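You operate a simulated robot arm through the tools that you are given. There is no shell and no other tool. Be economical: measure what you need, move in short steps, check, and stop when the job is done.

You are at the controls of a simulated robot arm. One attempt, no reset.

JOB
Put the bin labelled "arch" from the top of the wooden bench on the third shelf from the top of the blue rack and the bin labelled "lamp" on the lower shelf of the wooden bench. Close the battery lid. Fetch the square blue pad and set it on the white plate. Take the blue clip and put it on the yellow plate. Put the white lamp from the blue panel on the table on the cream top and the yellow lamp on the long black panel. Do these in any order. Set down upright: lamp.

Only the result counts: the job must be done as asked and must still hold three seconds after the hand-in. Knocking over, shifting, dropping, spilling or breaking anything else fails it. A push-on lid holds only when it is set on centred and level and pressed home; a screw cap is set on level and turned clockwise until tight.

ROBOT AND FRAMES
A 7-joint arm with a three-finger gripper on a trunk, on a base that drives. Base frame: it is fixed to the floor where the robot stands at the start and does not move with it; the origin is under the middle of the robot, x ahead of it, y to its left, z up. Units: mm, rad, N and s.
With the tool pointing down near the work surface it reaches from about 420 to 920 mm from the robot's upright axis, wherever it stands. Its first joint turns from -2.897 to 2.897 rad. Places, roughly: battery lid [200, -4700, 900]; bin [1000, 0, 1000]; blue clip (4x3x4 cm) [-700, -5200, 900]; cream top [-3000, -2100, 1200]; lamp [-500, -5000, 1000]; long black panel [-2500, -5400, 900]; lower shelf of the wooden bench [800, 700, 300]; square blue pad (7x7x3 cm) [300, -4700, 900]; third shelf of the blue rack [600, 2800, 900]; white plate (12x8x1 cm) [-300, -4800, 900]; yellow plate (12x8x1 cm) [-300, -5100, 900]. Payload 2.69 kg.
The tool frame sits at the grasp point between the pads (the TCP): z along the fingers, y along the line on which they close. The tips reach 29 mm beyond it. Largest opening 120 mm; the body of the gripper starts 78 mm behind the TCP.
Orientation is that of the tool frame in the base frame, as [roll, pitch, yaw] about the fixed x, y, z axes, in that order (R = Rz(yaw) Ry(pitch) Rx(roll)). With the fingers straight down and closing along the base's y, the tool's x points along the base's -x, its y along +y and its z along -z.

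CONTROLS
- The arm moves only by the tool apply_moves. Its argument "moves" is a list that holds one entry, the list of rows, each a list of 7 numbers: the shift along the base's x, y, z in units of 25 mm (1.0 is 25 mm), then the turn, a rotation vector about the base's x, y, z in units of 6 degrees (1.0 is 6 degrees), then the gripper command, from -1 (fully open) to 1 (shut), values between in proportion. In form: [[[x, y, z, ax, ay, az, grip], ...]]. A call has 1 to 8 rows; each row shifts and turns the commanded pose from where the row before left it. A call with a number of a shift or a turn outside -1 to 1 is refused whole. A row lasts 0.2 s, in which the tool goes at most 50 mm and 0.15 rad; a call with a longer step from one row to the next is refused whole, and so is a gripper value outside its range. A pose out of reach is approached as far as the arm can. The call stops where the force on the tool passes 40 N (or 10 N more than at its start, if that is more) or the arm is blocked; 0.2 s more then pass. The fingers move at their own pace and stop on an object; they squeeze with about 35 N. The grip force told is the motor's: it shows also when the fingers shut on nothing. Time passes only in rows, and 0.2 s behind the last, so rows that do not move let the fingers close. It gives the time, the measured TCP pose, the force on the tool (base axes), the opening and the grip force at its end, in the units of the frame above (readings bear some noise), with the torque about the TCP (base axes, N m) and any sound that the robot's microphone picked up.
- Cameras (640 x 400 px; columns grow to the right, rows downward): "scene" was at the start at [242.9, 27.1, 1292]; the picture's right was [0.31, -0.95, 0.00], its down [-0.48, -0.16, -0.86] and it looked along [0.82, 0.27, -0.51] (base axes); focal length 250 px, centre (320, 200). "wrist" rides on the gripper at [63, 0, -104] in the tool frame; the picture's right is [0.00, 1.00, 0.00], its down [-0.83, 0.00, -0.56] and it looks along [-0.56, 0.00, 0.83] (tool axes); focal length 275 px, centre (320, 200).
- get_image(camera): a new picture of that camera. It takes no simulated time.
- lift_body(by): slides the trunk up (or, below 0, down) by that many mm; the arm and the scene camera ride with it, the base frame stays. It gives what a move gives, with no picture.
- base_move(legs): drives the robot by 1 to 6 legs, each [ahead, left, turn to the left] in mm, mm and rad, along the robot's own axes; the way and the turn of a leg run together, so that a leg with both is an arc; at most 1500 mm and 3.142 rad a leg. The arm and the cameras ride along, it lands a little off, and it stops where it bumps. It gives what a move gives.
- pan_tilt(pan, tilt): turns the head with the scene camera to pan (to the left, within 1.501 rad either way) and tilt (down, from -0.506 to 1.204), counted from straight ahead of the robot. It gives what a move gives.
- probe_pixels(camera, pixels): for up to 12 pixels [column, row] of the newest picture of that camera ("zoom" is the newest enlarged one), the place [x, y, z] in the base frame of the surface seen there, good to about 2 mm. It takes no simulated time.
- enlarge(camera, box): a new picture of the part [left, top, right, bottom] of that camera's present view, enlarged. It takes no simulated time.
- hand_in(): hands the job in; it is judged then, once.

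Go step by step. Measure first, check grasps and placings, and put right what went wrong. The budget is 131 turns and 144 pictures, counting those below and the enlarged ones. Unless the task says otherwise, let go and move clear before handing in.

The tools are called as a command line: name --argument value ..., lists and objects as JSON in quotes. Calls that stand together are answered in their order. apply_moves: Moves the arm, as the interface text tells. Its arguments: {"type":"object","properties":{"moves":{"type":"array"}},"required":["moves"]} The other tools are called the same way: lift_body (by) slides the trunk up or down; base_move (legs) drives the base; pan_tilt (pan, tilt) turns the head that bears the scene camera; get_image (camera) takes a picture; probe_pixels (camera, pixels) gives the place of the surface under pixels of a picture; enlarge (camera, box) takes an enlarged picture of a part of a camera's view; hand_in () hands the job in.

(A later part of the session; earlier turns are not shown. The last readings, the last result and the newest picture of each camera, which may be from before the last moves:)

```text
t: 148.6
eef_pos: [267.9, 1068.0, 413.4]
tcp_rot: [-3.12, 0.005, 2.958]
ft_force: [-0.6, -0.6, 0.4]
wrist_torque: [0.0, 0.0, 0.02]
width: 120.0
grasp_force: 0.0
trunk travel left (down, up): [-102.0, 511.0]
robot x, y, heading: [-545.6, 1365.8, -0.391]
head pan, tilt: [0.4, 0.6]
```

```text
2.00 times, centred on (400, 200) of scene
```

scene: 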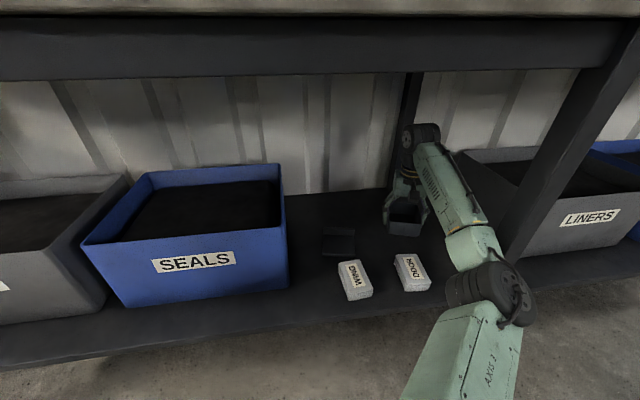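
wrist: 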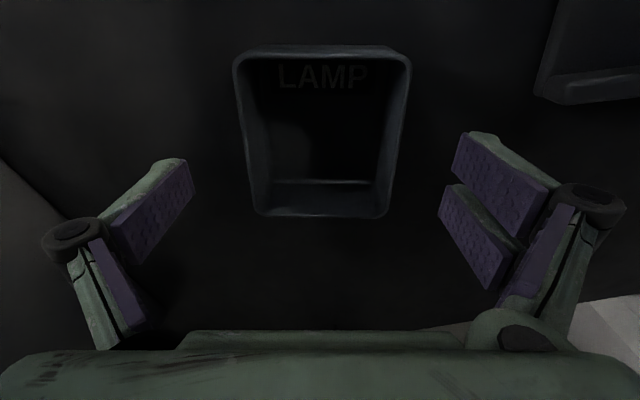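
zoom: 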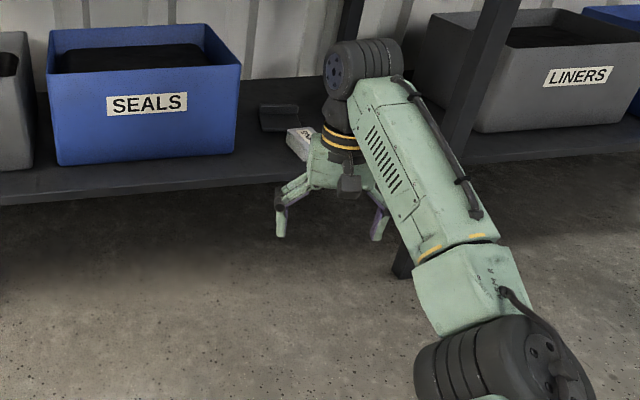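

Both bins are placed. Raising the trunk, pulling the arm in, and turning to look toward the far area at negative y.

lift_body --by 400

apply_moves --moves '[[[-0.9, 0.38, 0.5, 0, 0, 0, -1], [-0.9, 0.38, 0.5, 0, 0, 0, -1], [-0.9, 0.38, 0.5, 0, 0, 0, -1], [-0.9, 0.38, 0.5, 0, 0, 0, -1], [-0.9, 0.38, 0.5, 0, 0, 0, -1], [-0.9, 0.38, 0.5, 0, 0, 0, -1], [-0.9, 0.38, 0.5, 0, 0, 0, -1], [-0.9, 0.38, 0.5, 0, 0, 0, -1]]]'

base_move --legs '[[0, 0, -1.18]]'

pan_tilt --pan 0.0 --tilt 0.3

get_image --camera "scene"

```text
t: 152.5
eef_pos: [268.1, 1068.3, 812.7]
tcp_rot: [-3.118, 0.006, 2.957]
ft_force: [-0.5, -0.2, 0.1]
wrist_torque: [0.0, -0.02, 0.02]
width: 120.1
grasp_force: 0.0
trunk travel left (down, up): [-502.0, 111.0]
robot x, y, heading: [-543.9, 1367.0, -0.391]
head pan, tilt: [0.4, 0.6]
```

```text
t: 154.3
eef_pos: [86.6, 1143.2, 911.0]
tcp_rot: [-3.119, 0.005, 2.958]
ft_force: [0.0, -0.4, -0.3]
wrist_torque: [0.04, -0.02, 0.0]
width: 120.0
grasp_force: 0.0
trunk travel left (down, up): [-502.0, 111.0]
robot x, y, heading: [-542.6, 1365.6, -0.392]
head pan, tilt: [0.4, 0.6]
```

```text
t: 157.7
eef_pos: [-508.9, 697.8, 913.5]
tcp_rot: [-3.118, 0.007, 1.777]
ft_force: [-0.2, 0.0, -0.2]
wrist_torque: [-0.01, -0.01, -0.01]
width: 119.9
grasp_force: 0.1
trunk travel left (down, up): [-502.0, 111.0]
robot x, y, heading: [-545.4, 1365.7, -1.567]
head pan, tilt: [0.4, 0.6]
```

```text
t: 158.6
eef_pos: [-508.9, 697.9, 914.8]
tcp_rot: [-3.12, 0.007, 1.777]
ft_force: [0.2, 0.1, 0.8]
wrist_torque: [-0.01, -0.03, 0.0]
width: 120.0
grasp_force: 0.0
trunk travel left (down, up): [-502.0, 111.0]
robot x, y, heading: [-542.8, 1365.3, -1.567]
head pan, tilt: [0.0, 0.3]
```

```text
73 pictures are left
```

scene: 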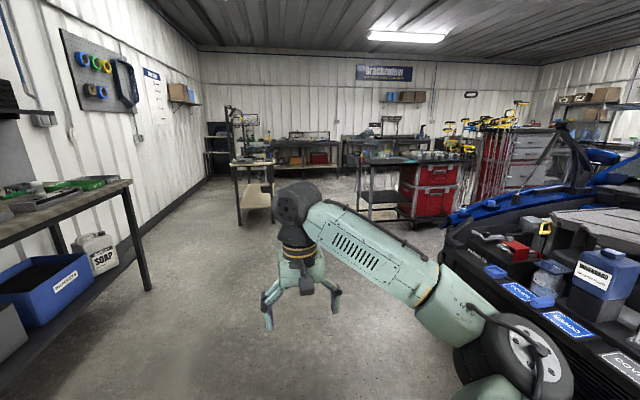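

A workshop: benches ahead, a car on the right. I'll probe to place the tables, with an enlarged view.

enlarge --camera "scene" --box '[190, 80, 500, 260]'

probe_pixels --camera "scene" --pixels '[[252, 163], [237, 220], [280, 220], [370, 165], [400, 160], [440, 160], [368, 215], [445, 220], [480, 200], [300, 145], [140, 290], [420, 240]]'

```text
2.06 times, centred on (345, 170) of scene
```

zoom: 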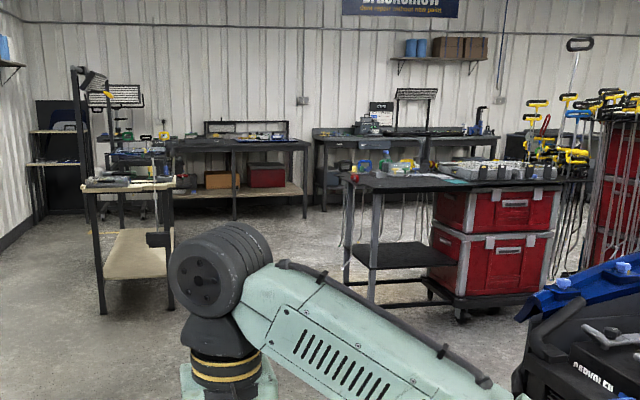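

```text
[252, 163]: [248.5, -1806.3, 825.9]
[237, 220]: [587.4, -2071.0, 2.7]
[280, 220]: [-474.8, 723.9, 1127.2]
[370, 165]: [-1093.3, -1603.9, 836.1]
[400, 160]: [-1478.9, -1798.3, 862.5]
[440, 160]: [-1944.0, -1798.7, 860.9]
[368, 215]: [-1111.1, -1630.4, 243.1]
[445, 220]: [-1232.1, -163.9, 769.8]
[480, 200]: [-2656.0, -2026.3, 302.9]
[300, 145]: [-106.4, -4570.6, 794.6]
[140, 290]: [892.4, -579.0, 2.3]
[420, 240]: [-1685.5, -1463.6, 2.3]
```

The work bench at the far wall (front about y=-4550) is the target; the corridor between tables at x≈220 and x≈-1090 is open. Driving down.

base_move --legs '[[1500, 60, 0], [1500, 40, 0], [1500, 0, 0]]'

pan_tilt --pan 0.0 --tilt 0.35

get_image --camera "scene"

```text
refused: leg 1 is longer than a leg can be; nothing moved
```

```text
t: 159.2
eef_pos: [-508.6, 698.3, 912.6]
tcp_rot: [-3.119, 0.007, 1.777]
ft_force: [0.2, -0.3, -0.7]
wrist_torque: [-0.01, -0.02, -0.01]
width: 120.2
grasp_force: 0.0
trunk travel left (down, up): [-502.0, 111.0]
robot x, y, heading: [-539.4, 1368.0, -1.57]
head pan, tilt: [0.0, 0.351]
```

```text
71 pictures are left
```

scene: 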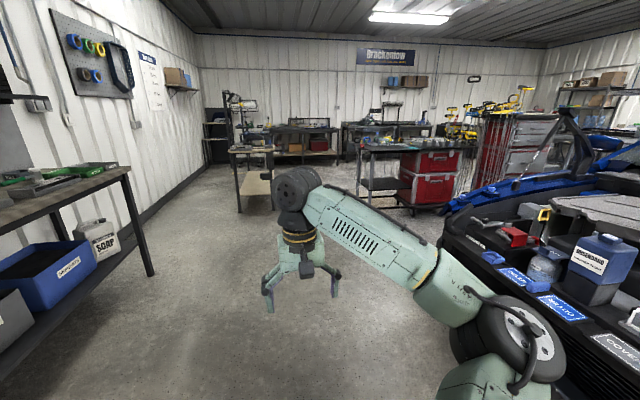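

base_move --legs '[[1450, 60, 0], [1450, 40, 0], [1450, 0, 0]]'

get_image --camera "scene"

```text
t: 179.9
eef_pos: [-467.3, -3633.9, 911.2]
tcp_rot: [-3.119, 0.005, 1.762]
ft_force: [-0.5, 0.1, -0.4]
wrist_torque: [-0.02, -0.03, -0.04]
width: 120.0
grasp_force: 0.0
trunk travel left (down, up): [-502.0, 111.0]
robot x, y, heading: [-492.0, -2970.5, -1.586]
head pan, tilt: [0.0, 0.351]
```

```text
70 pictures are left
```

scene: 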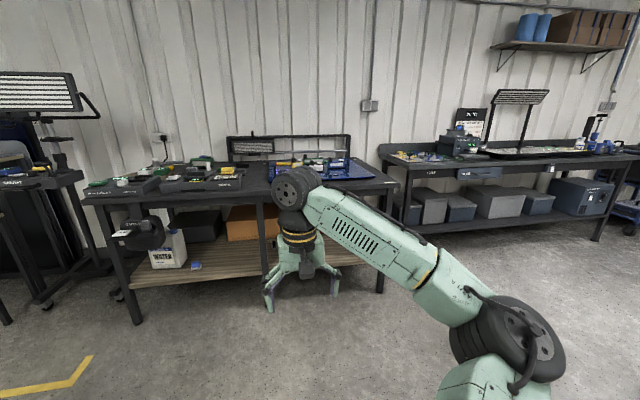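

The target bench is ahead. Enlarging its top.

enlarge --camera "scene" --box '[70, 130, 420, 220]'

probe_pixels --camera "scene" --pixels '[[90, 200], [250, 200], [390, 185], [110, 185], [230, 172], [340, 170], [440, 165], [560, 155]]'

```text
1.83 times, centred on (245, 175) of scene
```

zoom: 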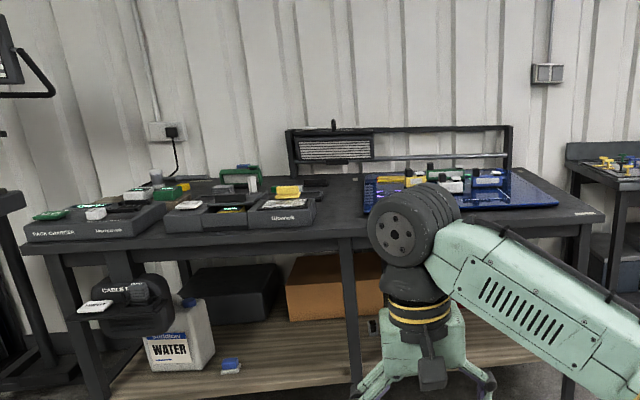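

```text
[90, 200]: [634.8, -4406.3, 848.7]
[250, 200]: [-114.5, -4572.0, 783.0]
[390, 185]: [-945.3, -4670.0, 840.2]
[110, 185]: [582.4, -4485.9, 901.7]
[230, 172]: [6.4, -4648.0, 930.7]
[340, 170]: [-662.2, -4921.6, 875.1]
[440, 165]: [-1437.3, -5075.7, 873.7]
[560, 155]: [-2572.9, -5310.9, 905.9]
```

The bench is turned about 9°, so I'll face it at heading -1.405 and come before its left part, with the trunk raised.

lift_body --by 110

base_move --legs '[[0, 0, 0.181], [840, 348, 0]]'

pan_tilt --pan 0.1 --tilt 0.6

get_image --camera "scene"

get_image --camera "wrist"

```text
t: 181.4
eef_pos: [-466.0, -3634.1, 1021.7]
tcp_rot: [-3.118, 0.005, 1.762]
ft_force: [-1.1, -0.2, -0.2]
wrist_torque: [0.04, 0.02, 0.0]
width: 120.0
grasp_force: 0.2
trunk travel left (down, up): [-612.0, 1.0]
robot x, y, heading: [-490.7, -2967.3, -1.587]
head pan, tilt: [0.0, 0.351]
```

```text
t: 186.8
eef_pos: [130.6, -4387.6, 1022.1]
tcp_rot: [-3.119, 0.006, 1.94]
ft_force: [-0.2, 0.3, 0.0]
wrist_torque: [0.04, 0.02, -0.02]
width: 119.9
grasp_force: 0.1
trunk travel left (down, up): [-612.0, 1.0]
robot x, y, heading: [-13.7, -3732.0, -1.408]
head pan, tilt: [0.0, 0.351]
```

```text
t: 187.6
eef_pos: [130.8, -4388.4, 1021.8]
tcp_rot: [-3.117, 0.007, 1.94]
ft_force: [-0.3, -0.1, 0.0]
wrist_torque: [0.0, -0.01, -0.01]
width: 120.1
grasp_force: 0.3
trunk travel left (down, up): [-612.0, 1.0]
robot x, y, heading: [-9.4, -3733.7, -1.41]
head pan, tilt: [0.099, 0.6]
```

```text
68 pictures are left
```

scene: 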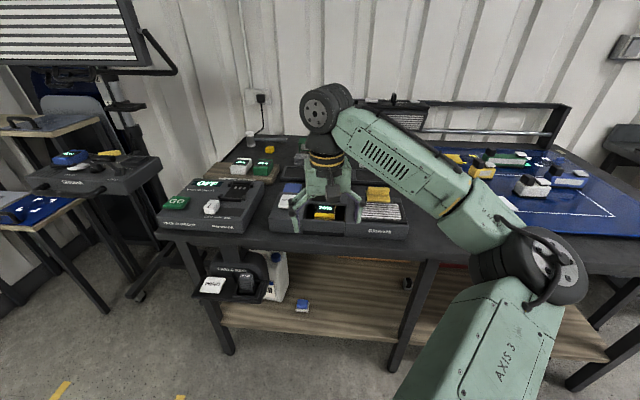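

```text
67 pictures are left
```

wrist: 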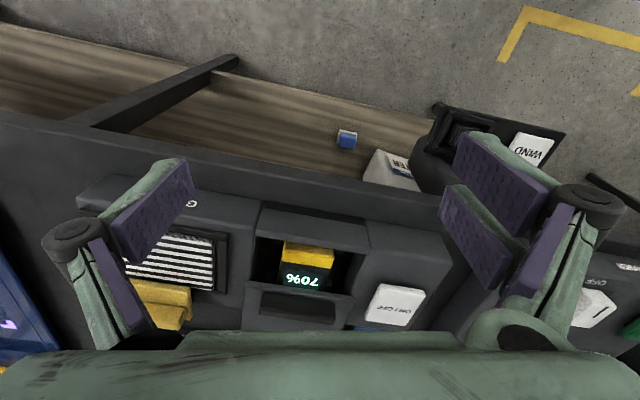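

The charger block with a battery well is at wrist (305,270); a battery lid must be near. Enlarging.

enlarge --camera "wrist" --box '[70, 170, 470, 340]'

enlarge --camera "scene" --box '[150, 130, 420, 260]'

```text
1.60 times, centred on (270, 255) of wrist
```

zoom: 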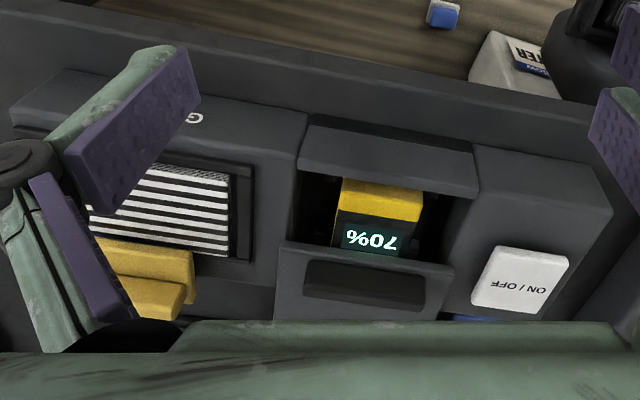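

```text
2.37 times, centred on (285, 195) of scene
```

zoom: 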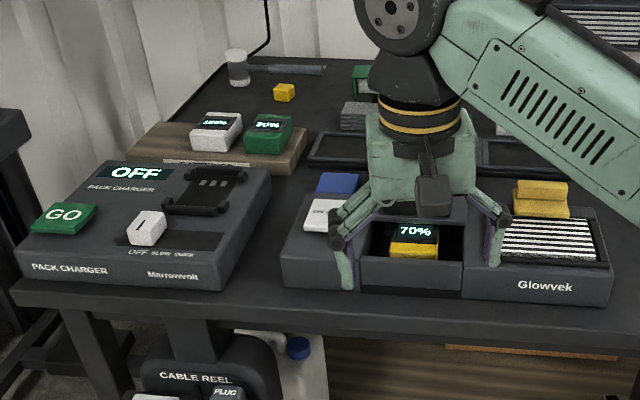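

The "Glowvek" unit has a battery bay with a panel with finger recess behind it (probably a sliding lid), and a blue pad behind the ON/OFF switch. I'll pull the hand back for a clear look.

apply_moves --moves '[[[-0.16, 1, 0.4, 0, 0, 0, -1], [-0.16, 1, 0.4, 0, 0, 0, -1], [-0.16, 1, 0.4, 0, 0, 0, -1], [-0.16, 1, 0.2, 0, 0, 0, -1], [-0.16, 1, 0, 0, 0, 0, -1], [-0.16, 1, 0, 0, 0, 0, -1]]]'

get_image --camera "wrist"

enlarge --camera "scene" --box '[220, 130, 460, 270]'

```text
t: 189.0
eef_pos: [107.2, -4237.2, 1057.7]
tcp_rot: [-3.119, 0.007, 1.94]
ft_force: [-0.3, 0.1, 1.1]
wrist_torque: [0.0, 0.01, -0.01]
width: 119.8
grasp_force: 0.0
trunk travel left (down, up): [-612.0, 1.0]
robot x, y, heading: [-13.7, -3735.9, -1.407]
head pan, tilt: [0.099, 0.6]
```

```text
64 pictures are left
```

wrist: 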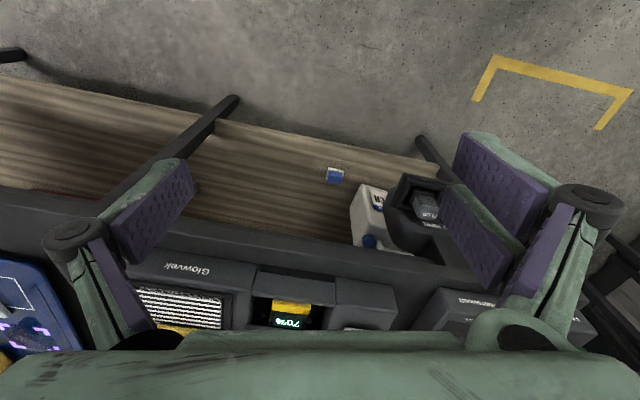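

```text
2.67 times, centred on (340, 200) of scene
```

zoom: 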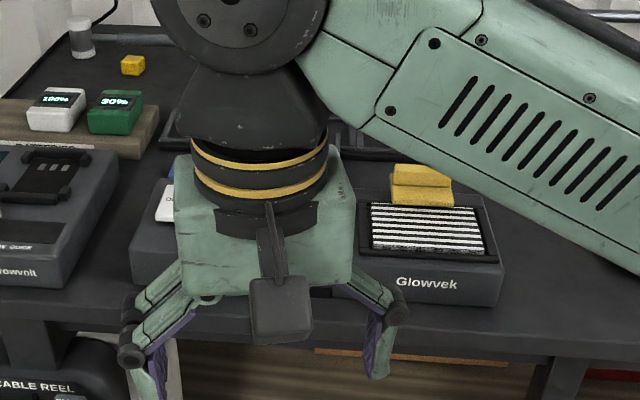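

Tilting the hand forward for a wrist-camera view over the unit.

apply_moves --moves '[[[0, 0.2, 0.3, -0.95, -0.16, 0, -1], [0, 0.2, 0.3, -0.95, -0.16, 0, -1], [0, 0.2, 0.3, -0.95, -0.16, 0, -1], [0, 0, 0.3, -0.95, -0.16, 0, -1], [0, 0, 0.2, -0.95, -0.16, 0, -1]]]'

get_image --camera "wrist"

```text
t: 190.2
eef_pos: [107.2, -4223.3, 1093.6]
tcp_rot: [-3.009, 0.501, 1.969]
ft_force: [0.8, 0.2, -0.8]
wrist_torque: [0.04, -0.01, 0.01]
width: 119.8
grasp_force: 0.1
trunk travel left (down, up): [-612.0, 1.0]
robot x, y, heading: [-11.9, -3735.3, -1.402]
head pan, tilt: [0.099, 0.6]
```

```text
62 pictures are left
```

wrist: 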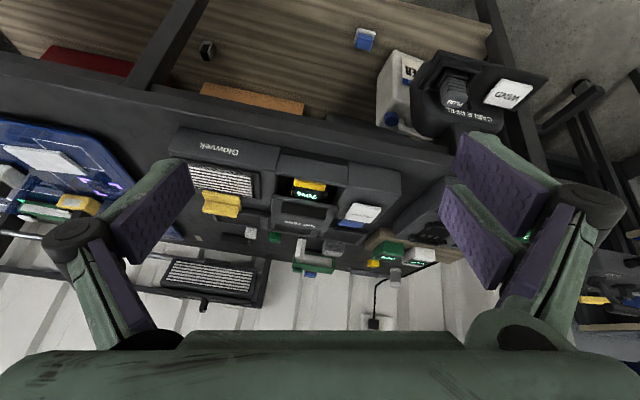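

enlarge --camera "wrist" --box '[160, 120, 420, 280]'

probe_pixels --camera "zoom" --pixels '[[370, 115], [345, 190], [360, 225], [415, 195], [490, 225], [470, 250], [365, 160], [310, 235], [285, 190], [425, 235], [300, 260], [150, 205]]'

```text
2.46 times, centred on (290, 200) of wrist
```

zoom: 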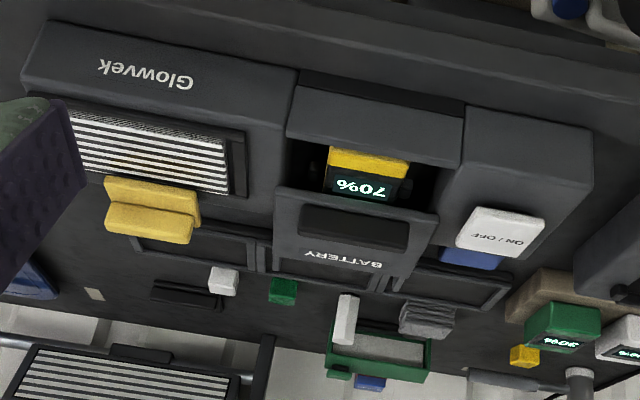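

```text
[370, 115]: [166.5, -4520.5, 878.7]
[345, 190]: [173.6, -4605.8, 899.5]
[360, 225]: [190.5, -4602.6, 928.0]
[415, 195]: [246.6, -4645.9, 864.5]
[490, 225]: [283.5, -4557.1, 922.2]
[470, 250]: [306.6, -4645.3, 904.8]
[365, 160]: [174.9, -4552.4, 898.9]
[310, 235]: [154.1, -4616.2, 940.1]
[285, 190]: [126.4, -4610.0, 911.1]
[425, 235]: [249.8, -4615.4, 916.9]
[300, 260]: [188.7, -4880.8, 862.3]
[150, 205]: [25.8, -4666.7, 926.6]
```

The panel marked BATTERY with a raised bar is the lid. Probing along it to learn if it is hinged (upright) or sliding (flat).

probe_pixels --camera "zoom" --pixels '[[350, 202], [350, 213], [355, 240], [350, 250], [345, 262], [340, 280], [285, 205], [275, 260], [430, 215], [395, 283], [320, 85], [450, 130]]'

probe_pixels --camera "zoom" --pixels '[[300, 100], [300, 130], [290, 140], [455, 160], [440, 205], [320, 170], [550, 130], [240, 100], [440, 250], [500, 260], [495, 248], [465, 242]]'

```text
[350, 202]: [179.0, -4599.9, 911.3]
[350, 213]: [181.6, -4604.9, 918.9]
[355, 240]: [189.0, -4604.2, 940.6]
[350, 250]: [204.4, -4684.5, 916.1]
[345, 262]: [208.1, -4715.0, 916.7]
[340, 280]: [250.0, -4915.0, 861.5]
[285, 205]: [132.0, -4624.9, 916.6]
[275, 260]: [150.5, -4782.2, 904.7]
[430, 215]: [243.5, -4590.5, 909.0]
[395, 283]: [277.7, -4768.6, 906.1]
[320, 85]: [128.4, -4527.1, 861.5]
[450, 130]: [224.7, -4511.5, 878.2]
```

```text
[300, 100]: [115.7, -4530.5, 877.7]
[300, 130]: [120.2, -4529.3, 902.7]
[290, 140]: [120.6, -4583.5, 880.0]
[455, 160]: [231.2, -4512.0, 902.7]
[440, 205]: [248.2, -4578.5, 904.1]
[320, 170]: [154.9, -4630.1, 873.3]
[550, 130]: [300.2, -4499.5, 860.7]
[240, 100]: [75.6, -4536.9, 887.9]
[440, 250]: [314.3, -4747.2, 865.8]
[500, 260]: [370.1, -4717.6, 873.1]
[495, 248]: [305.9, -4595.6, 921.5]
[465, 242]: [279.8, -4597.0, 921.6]
```

It is a sliding lid: flat panel at z≈917 with a raised bar (front at (188,-4605), top 941, ~86 mm wide); it must slide ~70–80 mm toward the robot. I'll level the hand, align yaw and come over the bar.

base_move --legs '[[40, 100, 0]]'

apply_moves --moves '[[[0, -0.9, 0, 0.95, 0.16, 0, -1], [0, -0.9, 0, 0.95, 0.16, 0, -1], [0, -0.9, -0.2, 0.95, 0.16, 0, -1], [0, -0.9, -0.2, 0.95, 0.16, 0, -1], [0, -0.9, -0.2, 0.95, 0.16, 0, -1], [0, -1, -0.2, 0, 0, -0.95, -1], [0, -1, -0.2, 0, 0, -0.93, -1]]]'

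apply_moves --moves '[[[0, -1, 0, 0, 0, 0, -1], [0, -1, 0, 0, 0, 0, -1], [0, -1, 0, 0, 0, 0, -1], [0, -1, 0, 0, 0, 0, -1], [0, -0.8, 0, 0, 0, 0, -1], [0, -0.8, 0, 0, 0, 0, -1]]]'

get_image --camera "wrist"

```text
t: 191.7
eef_pos: [211.4, -4246.8, 1093.2]
tcp_rot: [-3.008, 0.501, 1.969]
ft_force: [0.0, 0.5, 1.3]
wrist_torque: [-0.01, 0.01, -0.04]
width: 119.8
grasp_force: 0.0
trunk travel left (down, up): [-612.0, 1.0]
robot x, y, heading: [94.4, -3756.5, -1.407]
head pan, tilt: [0.099, 0.6]
```

```text
t: 193.3
eef_pos: [211.2, -4408.6, 1067.6]
tcp_rot: [-3.12, 0.005, 1.742]
ft_force: [0.2, 0.3, 0.8]
wrist_torque: [0.01, 0.0, 0.01]
width: 120.0
grasp_force: 0.1
trunk travel left (down, up): [-612.0, 1.0]
robot x, y, heading: [92.8, -3759.0, -1.408]
head pan, tilt: [0.099, 0.6]
```

```text
t: 194.7
eef_pos: [212.4, -4550.3, 1067.5]
tcp_rot: [-3.118, 0.006, 1.741]
ft_force: [-0.3, -0.4, 0.0]
wrist_torque: [0.04, 0.04, 0.0]
width: 120.0
grasp_force: 0.0
trunk travel left (down, up): [-612.0, 1.0]
robot x, y, heading: [94.5, -3758.8, -1.405]
head pan, tilt: [0.099, 0.6]
```

```text
60 pictures are left
```

wrist: 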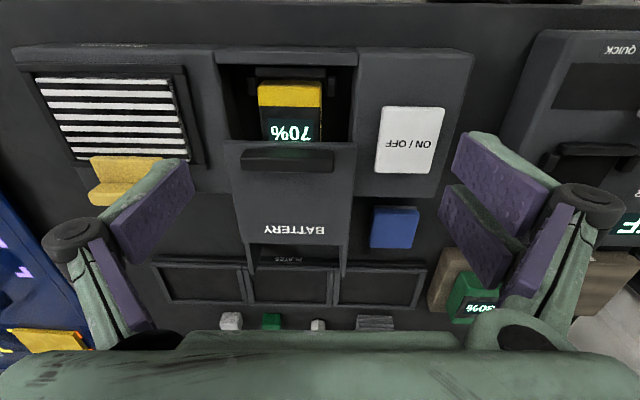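

Clear view: bar at (287,160), pad at (395,227). Probing both.

probe_pixels --camera "wrist" --pixels '[[243, 158], [332, 160], [287, 150], [287, 166], [287, 172], [226, 145], [356, 145], [290, 54], [375, 210], [416, 210], [374, 244], [414, 246]]'

probe_pixels --camera "wrist" --pixels '[[395, 228], [287, 180], [240, 60], [340, 62], [287, 240], [430, 190], [350, 180]]'

```text
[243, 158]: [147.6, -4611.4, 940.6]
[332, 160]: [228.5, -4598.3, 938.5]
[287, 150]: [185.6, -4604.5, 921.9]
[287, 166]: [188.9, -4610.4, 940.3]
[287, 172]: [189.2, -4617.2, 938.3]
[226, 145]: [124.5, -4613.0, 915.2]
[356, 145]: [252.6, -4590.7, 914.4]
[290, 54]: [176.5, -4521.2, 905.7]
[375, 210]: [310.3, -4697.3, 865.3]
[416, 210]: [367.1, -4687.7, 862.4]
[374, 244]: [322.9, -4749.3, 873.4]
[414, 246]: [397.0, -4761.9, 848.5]
```

```text
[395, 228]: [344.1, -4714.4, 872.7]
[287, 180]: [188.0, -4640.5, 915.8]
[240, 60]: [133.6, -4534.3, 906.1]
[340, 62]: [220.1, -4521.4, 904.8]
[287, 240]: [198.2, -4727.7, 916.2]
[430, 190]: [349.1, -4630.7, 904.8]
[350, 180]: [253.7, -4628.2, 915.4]
```

Bar centre is (188,-4611). Moving down to straddle the bar with tips 5 mm above the lid, then gripping.

apply_moves --moves '[[[-0.3, -0.6, -0.9, 0, 0, 0, -1], [-0.3, -0.6, -0.9, 0, 0, 0, -1], [-0.2, -0.6, -0.9, 0, 0, 0, -1], [-0.17, -0.6, -0.9, 0, 0, 0, -1], [0, -0.03, -0.9, 0, 0, 0, -1], [0, 0, -0.1, 0, 0, 0, -1]]]'

get_image --camera "wrist"

```text
t: 196.1
eef_pos: [187.5, -4610.4, 952.8]
tcp_rot: [-3.119, 0.007, 1.741]
ft_force: [0.2, -0.3, 0.2]
wrist_torque: [-0.02, 0.0, 0.0]
width: 119.7
grasp_force: 0.1
trunk travel left (down, up): [-612.0, 1.0]
robot x, y, heading: [97.1, -3759.5, -1.404]
head pan, tilt: [0.099, 0.6]
```

```text
59 pictures are left
```

wrist: 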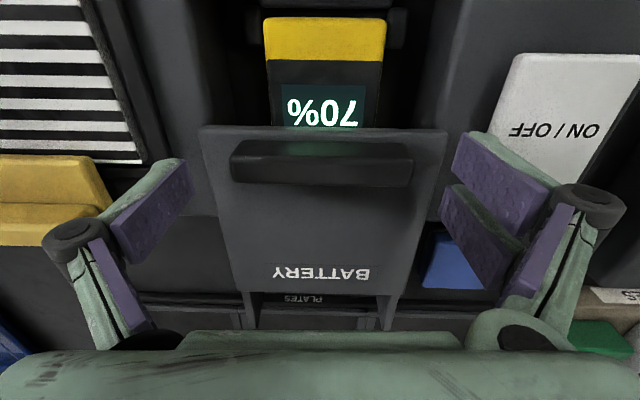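

Straddling the bar. Closing on it, then sliding toward the robot along (-0.17, 0.985).

apply_moves --moves '[[[0, 0, 0, 0, 0, 0, 1], [0, 0, 0, 0, 0, 0, 1], [0, 0, 0, 0, 0, 0, 1], [0, 0, 0, 0, 0, 0, 1], [-0.08, 0.49, 0, 0, 0, 0, 1], [-0.08, 0.49, 0, 0, 0, 0, 1]]]'

get_image --camera "wrist"

```text
t: 197.5
eef_pos: [184.0, -4584.9, 953.1]
tcp_rot: [-3.122, 0.006, 1.743]
ft_force: [3.6, 0.9, 3.4]
wrist_torque: [-0.49, -0.47, -0.1]
width: 89.8
grasp_force: 44.9
trunk travel left (down, up): [-612.0, 1.0]
robot x, y, heading: [90.9, -3757.5, -1.405]
head pan, tilt: [0.099, 0.6]
```

```text
58 pictures are left
```

wrist: 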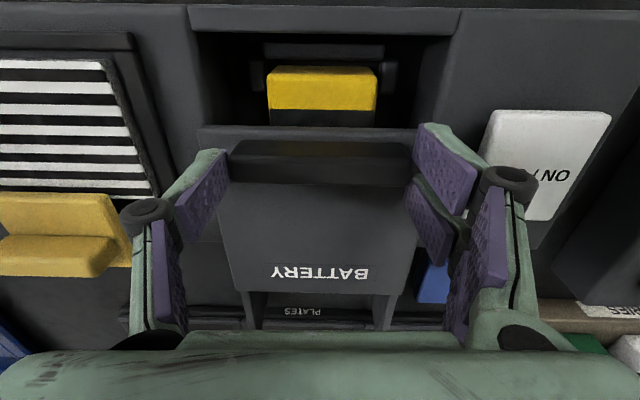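

The lid slides with the hand. Continuing until it stops.

apply_moves --moves '[[[-0.08, 0.49, 0, 0, 0, 0, 1], [-0.08, 0.49, 0, 0, 0, 0, 1], [-0.08, 0.49, 0, 0, 0, 0, 1], [-0.05, 0.3, 0, 0, 0, 0, 1], [-0.05, 0.3, 0, 0, 0, 0, 1], [-0.05, 0.3, 0, 0, 0, 0, 1], [-0.05, 0.3, 0, 0, 0, 0, 1]]]'

get_image --camera "wrist"

```text
t: 199.1
eef_pos: [174.1, -4522.1, 950.7]
tcp_rot: [-3.124, 0.008, 1.74]
ft_force: [8.6, -34.9, -1.9]
wrist_torque: [-0.66, -0.27, 0.13]
width: 90.0
grasp_force: 45.4
trunk travel left (down, up): [-612.0, 1.0]
robot x, y, heading: [94.0, -3758.8, -1.406]
head pan, tilt: [0.099, 0.6]
```

```text
57 pictures are left
```

wrist: 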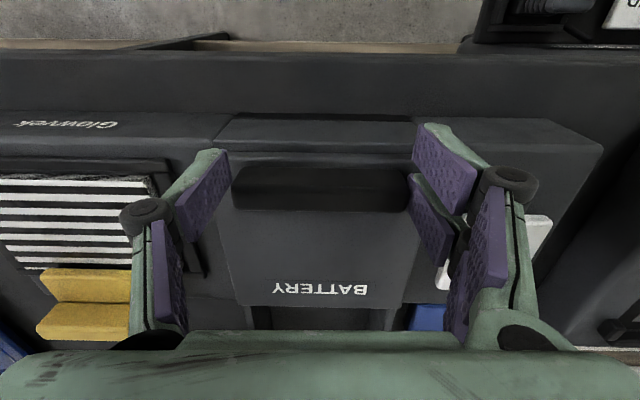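

A firm stop (35 N) at the end: the lid covers the bay. Opening and rising, then checking.

apply_moves --moves '[[[0.02, -0.1, 0, 0, 0, 0, -1], [0, 0, 0, 0, 0, 0, -1], [0, 0, 0, 0, 0, 0, -1], [0, 0, 0.8, 0, 0, 0, -1], [0, 0, 1, 0, 0, 0, -1], [0.3, -0.5, 1, 0, 0, 0, -1], [0.3, -0.5, 1, 0, 0, 0, -1], [0.3, -0.5, 0, 0, 0, 0, -1]]]'

get_image --camera "wrist"

```text
t: 200.9
eef_pos: [196.2, -4558.9, 1048.7]
tcp_rot: [-3.12, 0.005, 1.743]
ft_force: [0.0, 0.0, 0.2]
wrist_torque: [0.02, 0.03, -0.01]
width: 119.7
grasp_force: 0.1
trunk travel left (down, up): [-612.0, 1.0]
robot x, y, heading: [96.5, -3759.9, -1.412]
head pan, tilt: [0.099, 0.6]
```

```text
56 pictures are left
```

wrist: 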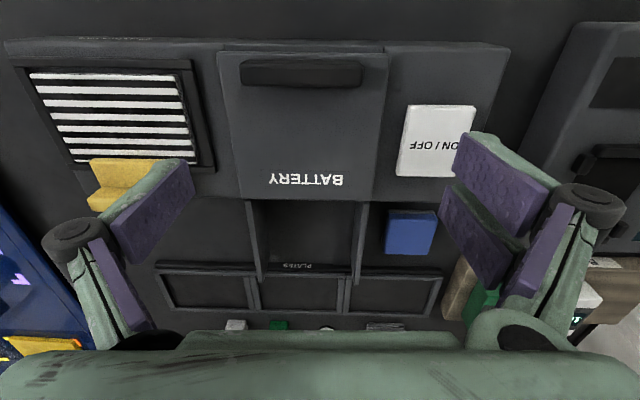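

The lid is closed (bar now at (300,72)). Next the blue pad at (411,232): probing its outline.

probe_pixels --camera "wrist" --pixels '[[390, 213], [434, 214], [389, 250], [430, 252], [411, 232], [372, 240], [362, 250], [411, 262], [240, 60], [366, 60], [445, 230], [500, 45]]'

enlarge --camera "wrist" --box '[330, 180, 470, 290]'

```text
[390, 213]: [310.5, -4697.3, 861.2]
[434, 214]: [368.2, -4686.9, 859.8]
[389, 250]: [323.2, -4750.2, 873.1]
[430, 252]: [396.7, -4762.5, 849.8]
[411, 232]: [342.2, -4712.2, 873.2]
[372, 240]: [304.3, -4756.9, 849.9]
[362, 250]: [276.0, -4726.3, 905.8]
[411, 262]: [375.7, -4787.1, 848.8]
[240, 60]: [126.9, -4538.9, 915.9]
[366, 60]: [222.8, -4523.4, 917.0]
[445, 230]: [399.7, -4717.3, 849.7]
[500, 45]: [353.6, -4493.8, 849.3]
```

```text
3.64 times, centred on (400, 235) of wrist
```

zoom: 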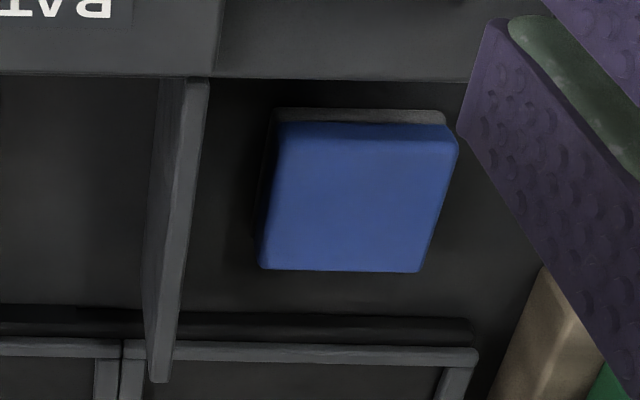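

probe_pixels --camera "zoom" --pixels '[[285, 130], [448, 135], [268, 262], [415, 264], [350, 195], [180, 230], [200, 110]]'

```text
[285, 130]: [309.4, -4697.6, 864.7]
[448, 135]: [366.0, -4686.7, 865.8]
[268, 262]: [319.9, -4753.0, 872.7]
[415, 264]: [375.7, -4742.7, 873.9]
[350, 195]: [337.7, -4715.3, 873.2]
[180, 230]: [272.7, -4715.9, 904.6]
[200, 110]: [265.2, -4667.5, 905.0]
```

Pad centre (343,-4720), top 873, bench 849. I'll move the robot 120 ahead and 150 left, then come over it with the fingers at ~98 mm.

base_move --legs '[[120, 150, 0]]'

apply_moves --moves '[[[-0.4, -0.6, -0.6, 0, 0, 0, -0.63], [-0.4, -0.7, -0.6, 0, 0, 0, -0.63], [0, -0.7, -0.6, 0, 0, 0, -0.63], [0, -0.7, -0.6, 0, 0, 0, -0.63]]]'

get_image --camera "wrist"

```text
t: 202.7
eef_pos: [361.8, -4654.2, 1048.0]
tcp_rot: [-3.119, 0.005, 1.742]
ft_force: [0.4, -0.9, 0.8]
wrist_torque: [0.03, 0.04, -0.01]
width: 120.1
grasp_force: 0.1
trunk travel left (down, up): [-612.0, 1.0]
robot x, y, heading: [258.2, -3852.8, -1.41]
head pan, tilt: [0.099, 0.6]
```

```text
t: 203.7
eef_pos: [342.0, -4721.5, 989.4]
tcp_rot: [-3.12, 0.006, 1.741]
ft_force: [0.7, -1.0, 0.0]
wrist_torque: [0.0, 0.03, 0.01]
width: 97.7
grasp_force: 0.0
trunk travel left (down, up): [-612.0, 1.0]
robot x, y, heading: [258.9, -3854.2, -1.407]
head pan, tilt: [0.099, 0.6]
```

```text
54 pictures are left
```

wrist: 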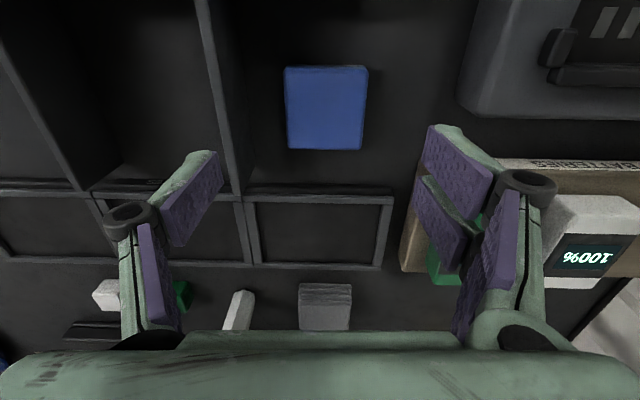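

Centred over the pad. Descending to z 882 and gripping.

apply_moves --moves '[[[0, 0, -0.9, 0, 0, 0, -0.63], [0, 0, -0.9, 0, 0, 0, -0.63], [0, 0, -0.9, 0, 0, 0, -0.63], [0, 0, -0.9, 0, 0, 0, -0.63], [0, 0, -0.65, 0, 0, 0, -0.63]]]'

get_image --camera "wrist"

```text
t: 204.9
eef_pos: [341.5, -4719.7, 882.1]
tcp_rot: [-3.118, 0.007, 1.742]
ft_force: [4.4, 1.2, 1.0]
wrist_torque: [-0.04, 0.21, 0.03]
width: 95.8
grasp_force: 0.0
trunk travel left (down, up): [-612.0, 1.0]
robot x, y, heading: [259.7, -3852.9, -1.402]
head pan, tilt: [0.099, 0.6]
```

```text
53 pictures are left
```

wrist: 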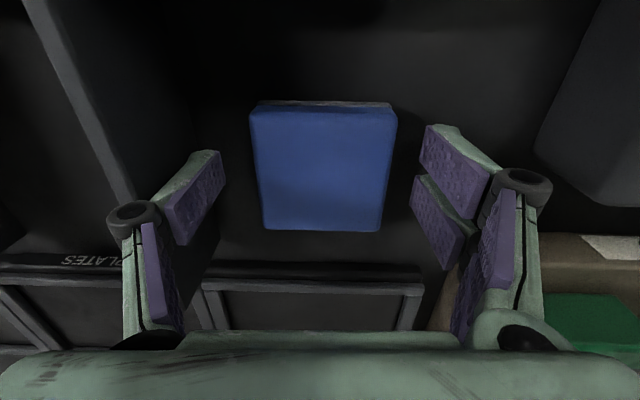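

Slight touch of the right finger on the rail (4 N); closing frees it. Gripping and lifting.

apply_moves --moves '[[[0.1, 0.02, 0, 0, 0, 0, 1], [0, 0, 0, 0, 0, 0, 1], [0, 0, 0, 0, 0, 0, 1], [0, 0, 0.3, 0, 0, 0, 1], [0, 0, 1, 0, 0, 0, 1], [0, 0, 1, 0, 0, 0, 1], [0, 0, 1, 0, 0, 0, 1], [0, 0, 1, 0, 0, 0, 1]]]'

get_image --camera "wrist"

```text
t: 206.7
eef_pos: [344.4, -4719.4, 989.7]
tcp_rot: [-3.119, 0.005, 1.742]
ft_force: [0.4, -0.4, -0.6]
wrist_torque: [0.0, 0.0, 0.01]
width: 63.4
grasp_force: 35.2
trunk travel left (down, up): [-612.0, 1.0]
robot x, y, heading: [256.9, -3856.2, -1.41]
head pan, tilt: [0.099, 0.6]
```

```text
52 pictures are left
```

wrist: 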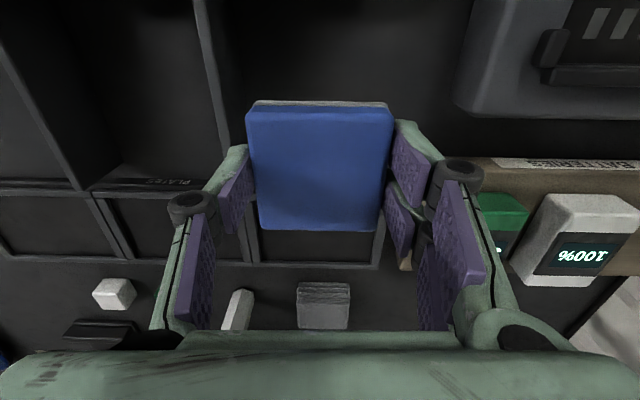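

Pad held (63 mm). I'll rise, back off, go right, and look for the white plate.

apply_moves --moves '[[[-0.1, 0.9, 0.8, 0, 0, 0, 1], [-0.1, 0.9, 0.8, 0, 0, 0, 1], [-0.1, 0.9, 0.8, 0, 0, 0, 1], [-0.1, 0.9, 0, 0, 0, 0, 1]]]'

base_move --legs '[[-150, 0, 0], [0, -600, 0]]'

pan_tilt --pan 0.15 --tilt 0.5

get_image --camera "scene"

get_image --camera "wrist"

```text
t: 207.7
eef_pos: [334.8, -4629.9, 1049.5]
tcp_rot: [-3.12, 0.007, 1.743]
ft_force: [-0.8, 0.1, -0.6]
wrist_torque: [-0.01, 0.02, 0.03]
width: 63.4
grasp_force: 35.2
trunk travel left (down, up): [-612.0, 1.0]
robot x, y, heading: [258.8, -3852.6, -1.414]
head pan, tilt: [0.099, 0.6]
```

```text
t: 213.8
eef_pos: [-284.3, -4576.7, 1049.6]
tcp_rot: [-3.121, 0.008, 1.74]
ft_force: [-0.3, -0.2, -1.1]
wrist_torque: [-0.01, -0.02, -0.02]
width: 63.5
grasp_force: 34.6
trunk travel left (down, up): [-612.0, 1.0]
robot x, y, heading: [-357.4, -3799.2, -1.412]
head pan, tilt: [0.099, 0.6]
```

```text
t: 214.4
eef_pos: [-283.2, -4578.4, 1050.4]
tcp_rot: [-3.119, 0.006, 1.74]
ft_force: [0.4, 0.0, -0.7]
wrist_torque: [0.04, 0.0, 0.0]
width: 63.1
grasp_force: 35.1
trunk travel left (down, up): [-612.0, 1.0]
robot x, y, heading: [-354.8, -3799.8, -1.409]
head pan, tilt: [0.15, 0.499]
```

```text
51 pictures are left
```

scene: 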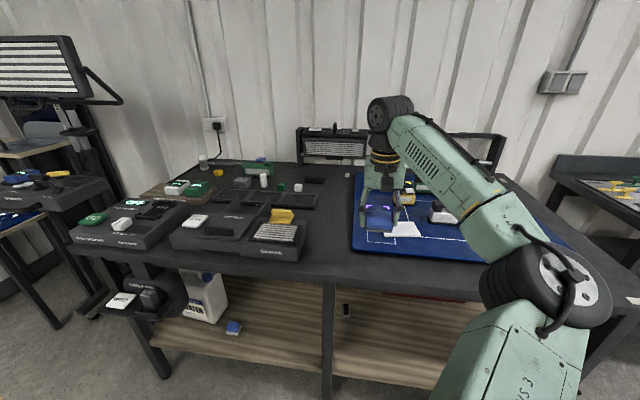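

```text
50 pictures are left
```

wrist: 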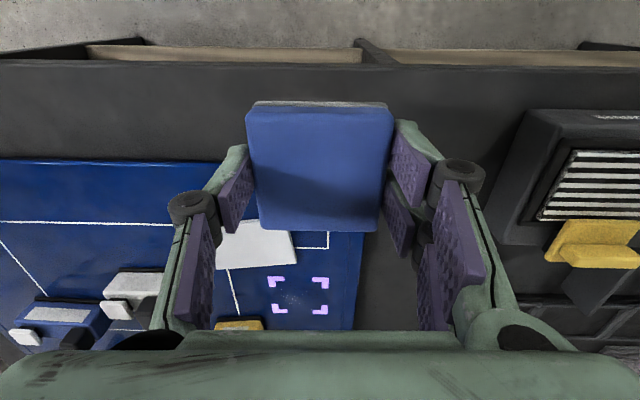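

White plate seen at wrist (253,245) on the blue board. Probing it and enlarging the board.

probe_pixels --camera "wrist" --pixels '[[235, 262], [290, 235], [297, 264], [215, 230], [225, 267], [240, 324], [300, 295], [340, 300]]'

enlarge --camera "scene" --box '[340, 160, 560, 270]'

probe_pixels --camera "zoom" --pixels '[[150, 213], [215, 190], [240, 210], [190, 225], [130, 225]]'

```text
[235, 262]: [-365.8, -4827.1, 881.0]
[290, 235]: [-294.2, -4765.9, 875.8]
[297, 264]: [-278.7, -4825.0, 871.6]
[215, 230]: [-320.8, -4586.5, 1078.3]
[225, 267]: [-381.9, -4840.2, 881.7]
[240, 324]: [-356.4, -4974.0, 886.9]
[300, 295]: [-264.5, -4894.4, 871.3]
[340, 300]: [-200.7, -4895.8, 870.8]
```

```text
2.91 times, centred on (450, 215) of scene
```

zoom: 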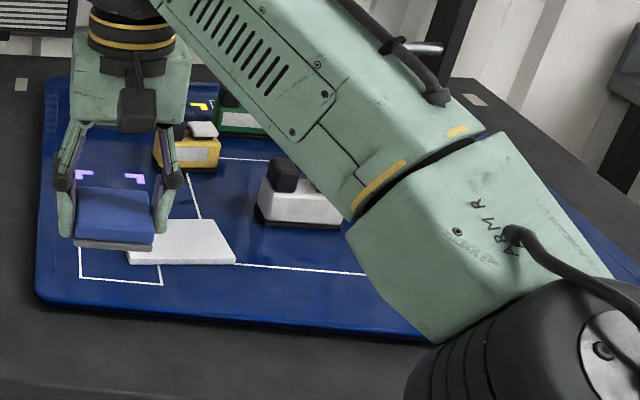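

```text
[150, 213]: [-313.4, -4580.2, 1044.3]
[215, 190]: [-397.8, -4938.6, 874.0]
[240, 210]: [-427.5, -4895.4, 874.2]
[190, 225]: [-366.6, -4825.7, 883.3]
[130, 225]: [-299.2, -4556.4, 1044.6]
```

probe_pixels --camera "zoom" --pixels '[[230, 258], [135, 257], [210, 224], [232, 260], [160, 240], [290, 205], [288, 170], [340, 222], [262, 215], [190, 155], [200, 128], [240, 120]]'

```text
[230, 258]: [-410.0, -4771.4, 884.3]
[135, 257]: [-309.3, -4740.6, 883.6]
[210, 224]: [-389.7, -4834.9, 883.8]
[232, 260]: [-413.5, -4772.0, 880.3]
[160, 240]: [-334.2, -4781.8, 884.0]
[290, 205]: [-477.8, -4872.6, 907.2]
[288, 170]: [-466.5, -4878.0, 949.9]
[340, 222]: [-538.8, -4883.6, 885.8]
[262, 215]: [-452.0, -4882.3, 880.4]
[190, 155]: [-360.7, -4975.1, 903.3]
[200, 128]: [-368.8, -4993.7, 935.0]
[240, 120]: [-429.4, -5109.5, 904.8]
```

Plate surface z=884, centre about (-345,-4792), turned ~17°. I'll drive 125 ahead and bring the pad over its centre.

base_move --legs '[[125, 0, 0]]'

apply_moves --moves '[[[-0.4, -0.4, -0.4, 0, 0, 0.15, 1], [-0.4, -0.4, -0.4, 0, 0, 0.15, 1], [-0.4, -0.4, -0.4, 0, 0, 0.15, 1], [-0.4, -0.4, -0.4, 0, 0, 0.15, 1], [-0.4, -0.5, -0.4, 0, 0, 0.15, 1], [-0.4, -0.5, -0.4, 0, 0, 0.15, 1], [-0.4, -0.5, -0.4, 0, 0, 0.15, 1], [-0.4, -0.5, -0.4, 0, 0, 0.1, 1]]]'

get_image --camera "wrist"

get_image --camera "scene"

```text
t: 215.7
eef_pos: [-263.7, -4701.5, 1049.1]
tcp_rot: [-3.119, 0.005, 1.741]
ft_force: [0.3, 0.1, -1.1]
wrist_torque: [0.03, 0.04, 0.03]
width: 63.4
grasp_force: 34.6
trunk travel left (down, up): [-612.0, 1.0]
robot x, y, heading: [-332.7, -3923.8, -1.409]
head pan, tilt: [0.15, 0.499]
```

```text
t: 217.5
eef_pos: [-344.2, -4791.4, 969.3]
tcp_rot: [-3.119, 0.006, 1.861]
ft_force: [-0.4, -0.5, 0.1]
wrist_torque: [-0.02, -0.02, -0.03]
width: 63.3
grasp_force: 34.9
trunk travel left (down, up): [-612.0, 1.0]
robot x, y, heading: [-334.8, -3921.5, -1.412]
head pan, tilt: [0.15, 0.499]
```

```text
48 pictures are left
```

wrist: 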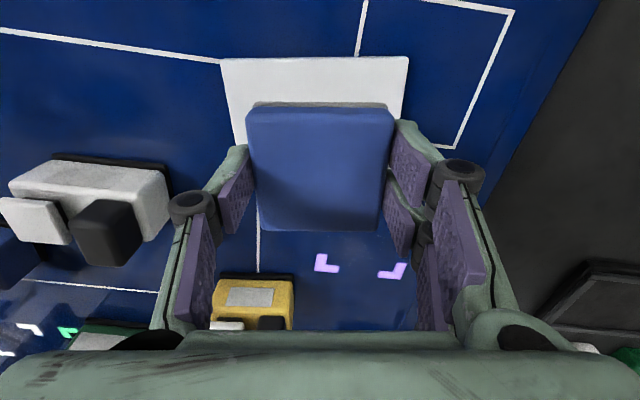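

```text
47 pictures are left
```

scene: 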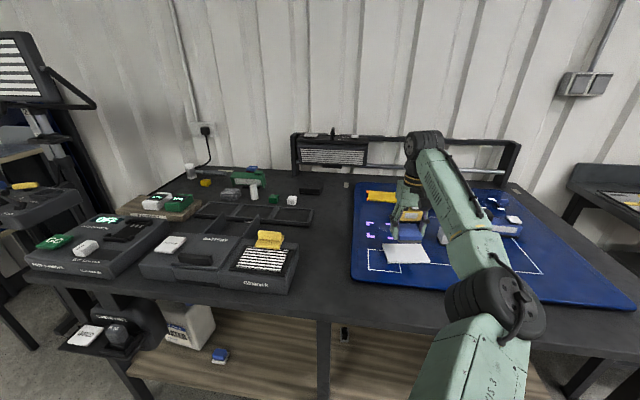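

Probing the plate's visible edge to confirm centring.

probe_pixels --camera "wrist" --pixels '[[228, 66], [402, 63], [315, 66], [240, 135], [398, 115], [150, 170], [85, 195]]'

```text
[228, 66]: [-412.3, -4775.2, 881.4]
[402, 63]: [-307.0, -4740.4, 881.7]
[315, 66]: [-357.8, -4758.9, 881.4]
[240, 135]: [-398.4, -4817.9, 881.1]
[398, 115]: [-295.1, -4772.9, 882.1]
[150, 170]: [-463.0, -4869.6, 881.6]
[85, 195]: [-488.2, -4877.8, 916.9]
```

Centred. Lowering onto the plate (contact expected near z 915).

apply_moves --moves '[[[-0.05, -0.05, -0.9, 0, 0, 0, 1], [0, 0, -0.8, 0, 0, 0, 1], [0, 0, -0.25, 0, 0, 0, 1], [0, 0, -0.1, 0, 0, 0, 1], [0, 0, -0.08, 0, 0, 0, 1], [0, 0, 0, 0, 0, 0, 1]]]'

```text
t: 218.9
eef_pos: [-346.3, -4792.3, 916.8]
tcp_rot: [-3.119, 0.008, 1.861]
ft_force: [0.6, 0.0, -0.8]
wrist_torque: [0.0, 0.03, 0.01]
width: 63.5
grasp_force: 35.4
trunk travel left (down, up): [-612.0, 1.0]
robot x, y, heading: [-334.9, -3921.4, -1.413]
head pan, tilt: [0.15, 0.499]
```

apply_moves --moves '[[[0, 0, -0.06, 0, 0, 0, 1], [0, 0, -0.04, 0, 0, 0, 1], [0, 0, 0, 0, 0, 0, 1]]]'

```text
t: 219.7
eef_pos: [-343.8, -4791.7, 913.9]
tcp_rot: [-3.12, 0.006, 1.86]
ft_force: [0.4, 0.3, -1.0]
wrist_torque: [0.01, 0.0, 0.0]
width: 63.1
grasp_force: 35.1
trunk travel left (down, up): [-612.0, 1.0]
robot x, y, heading: [-338.5, -3923.0, -1.413]
head pan, tilt: [0.15, 0.499]
```

apply_moves --moves '[[[0, 0, -0.06, 0, 0, 0, 1], [0, 0, -0.04, 0, 0, 0, 1], [0, 0, 0, 0, 0, 0, 1]]]'

```text
t: 220.5
eef_pos: [-344.3, -4792.0, 913.9]
tcp_rot: [-3.118, 0.008, 1.861]
ft_force: [-0.4, -3.5, 12.5]
wrist_torque: [0.21, -0.23, -0.01]
width: 63.5
grasp_force: 34.6
trunk travel left (down, up): [-612.0, 1.0]
robot x, y, heading: [-335.6, -3918.7, -1.409]
head pan, tilt: [0.15, 0.499]
```

Contact (12 N). Releasing with a moderate opening and rising.

apply_moves --moves '[[[0, 0, 0, 0, 0, 0, -0.5], [0, 0, 0, 0, 0, 0, -0.5], [0, 0, 0.5, 0, 0, 0, -0.5], [0, 0, 1, 0, 0, 0, -0.5], [0, 0.1, 1, 0, 0, 0, -0.5], [0, 0.2, 1, 0, 0, 0, -0.5], [0, 0.3, 1, 0, 0, 0, -0.5], [0, 0.3, 0.5, 0, 0, 0, -0.5]]]'

get_image --camera "wrist"

```text
t: 222.3
eef_pos: [-345.8, -4769.0, 1037.9]
tcp_rot: [-3.119, 0.004, 1.861]
ft_force: [0.6, 0.9, 0.1]
wrist_torque: [0.0, 0.0, -0.04]
width: 90.1
grasp_force: 0.0
trunk travel left (down, up): [-612.0, 1.0]
robot x, y, heading: [-335.2, -3920.4, -1.414]
head pan, tilt: [0.15, 0.499]
```

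```text
46 pictures are left
```

wrist: 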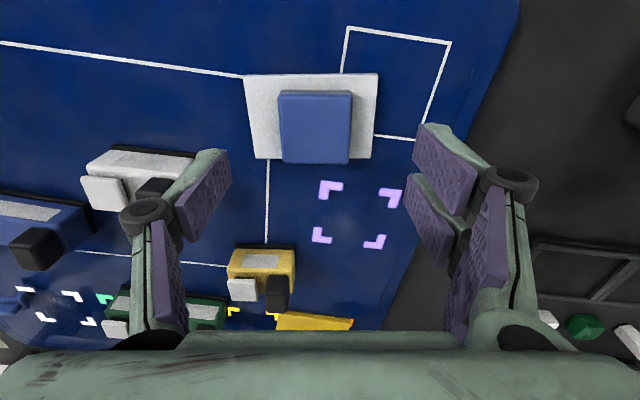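

Pad sits on the white plate. Yellow plate at (312,320). Driving right and ahead to look for the blue clip.

base_move --legs '[[0, -250, 0], [200, 0, 0]]'

get_image --camera "wrist"

get_image --camera "scene"

```text
t: 226.1
eef_pos: [-563.2, -5008.1, 1036.8]
tcp_rot: [-3.118, 0.005, 1.859]
ft_force: [0.2, -0.5, -0.7]
wrist_torque: [0.01, -0.01, -0.01]
width: 89.9
grasp_force: 0.1
trunk travel left (down, up): [-612.0, 1.0]
robot x, y, heading: [-555.6, -4157.9, -1.412]
head pan, tilt: [0.15, 0.499]
```

```text
45 pictures are left
```

wrist: 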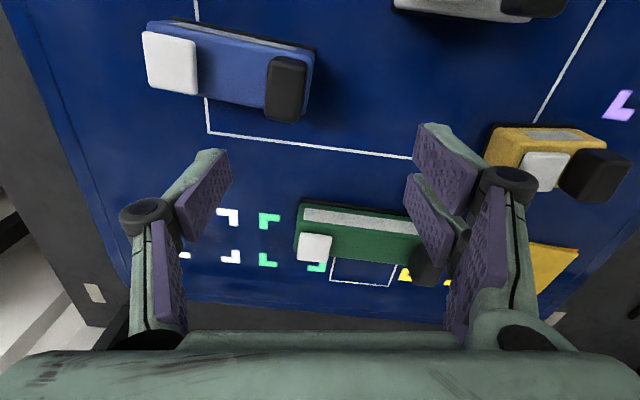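

```text
44 pictures are left
```

scene: 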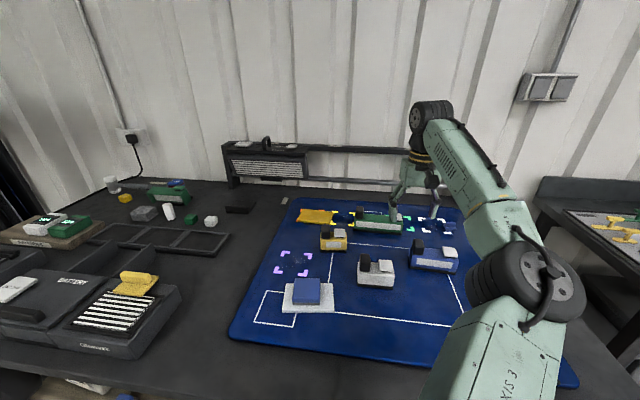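

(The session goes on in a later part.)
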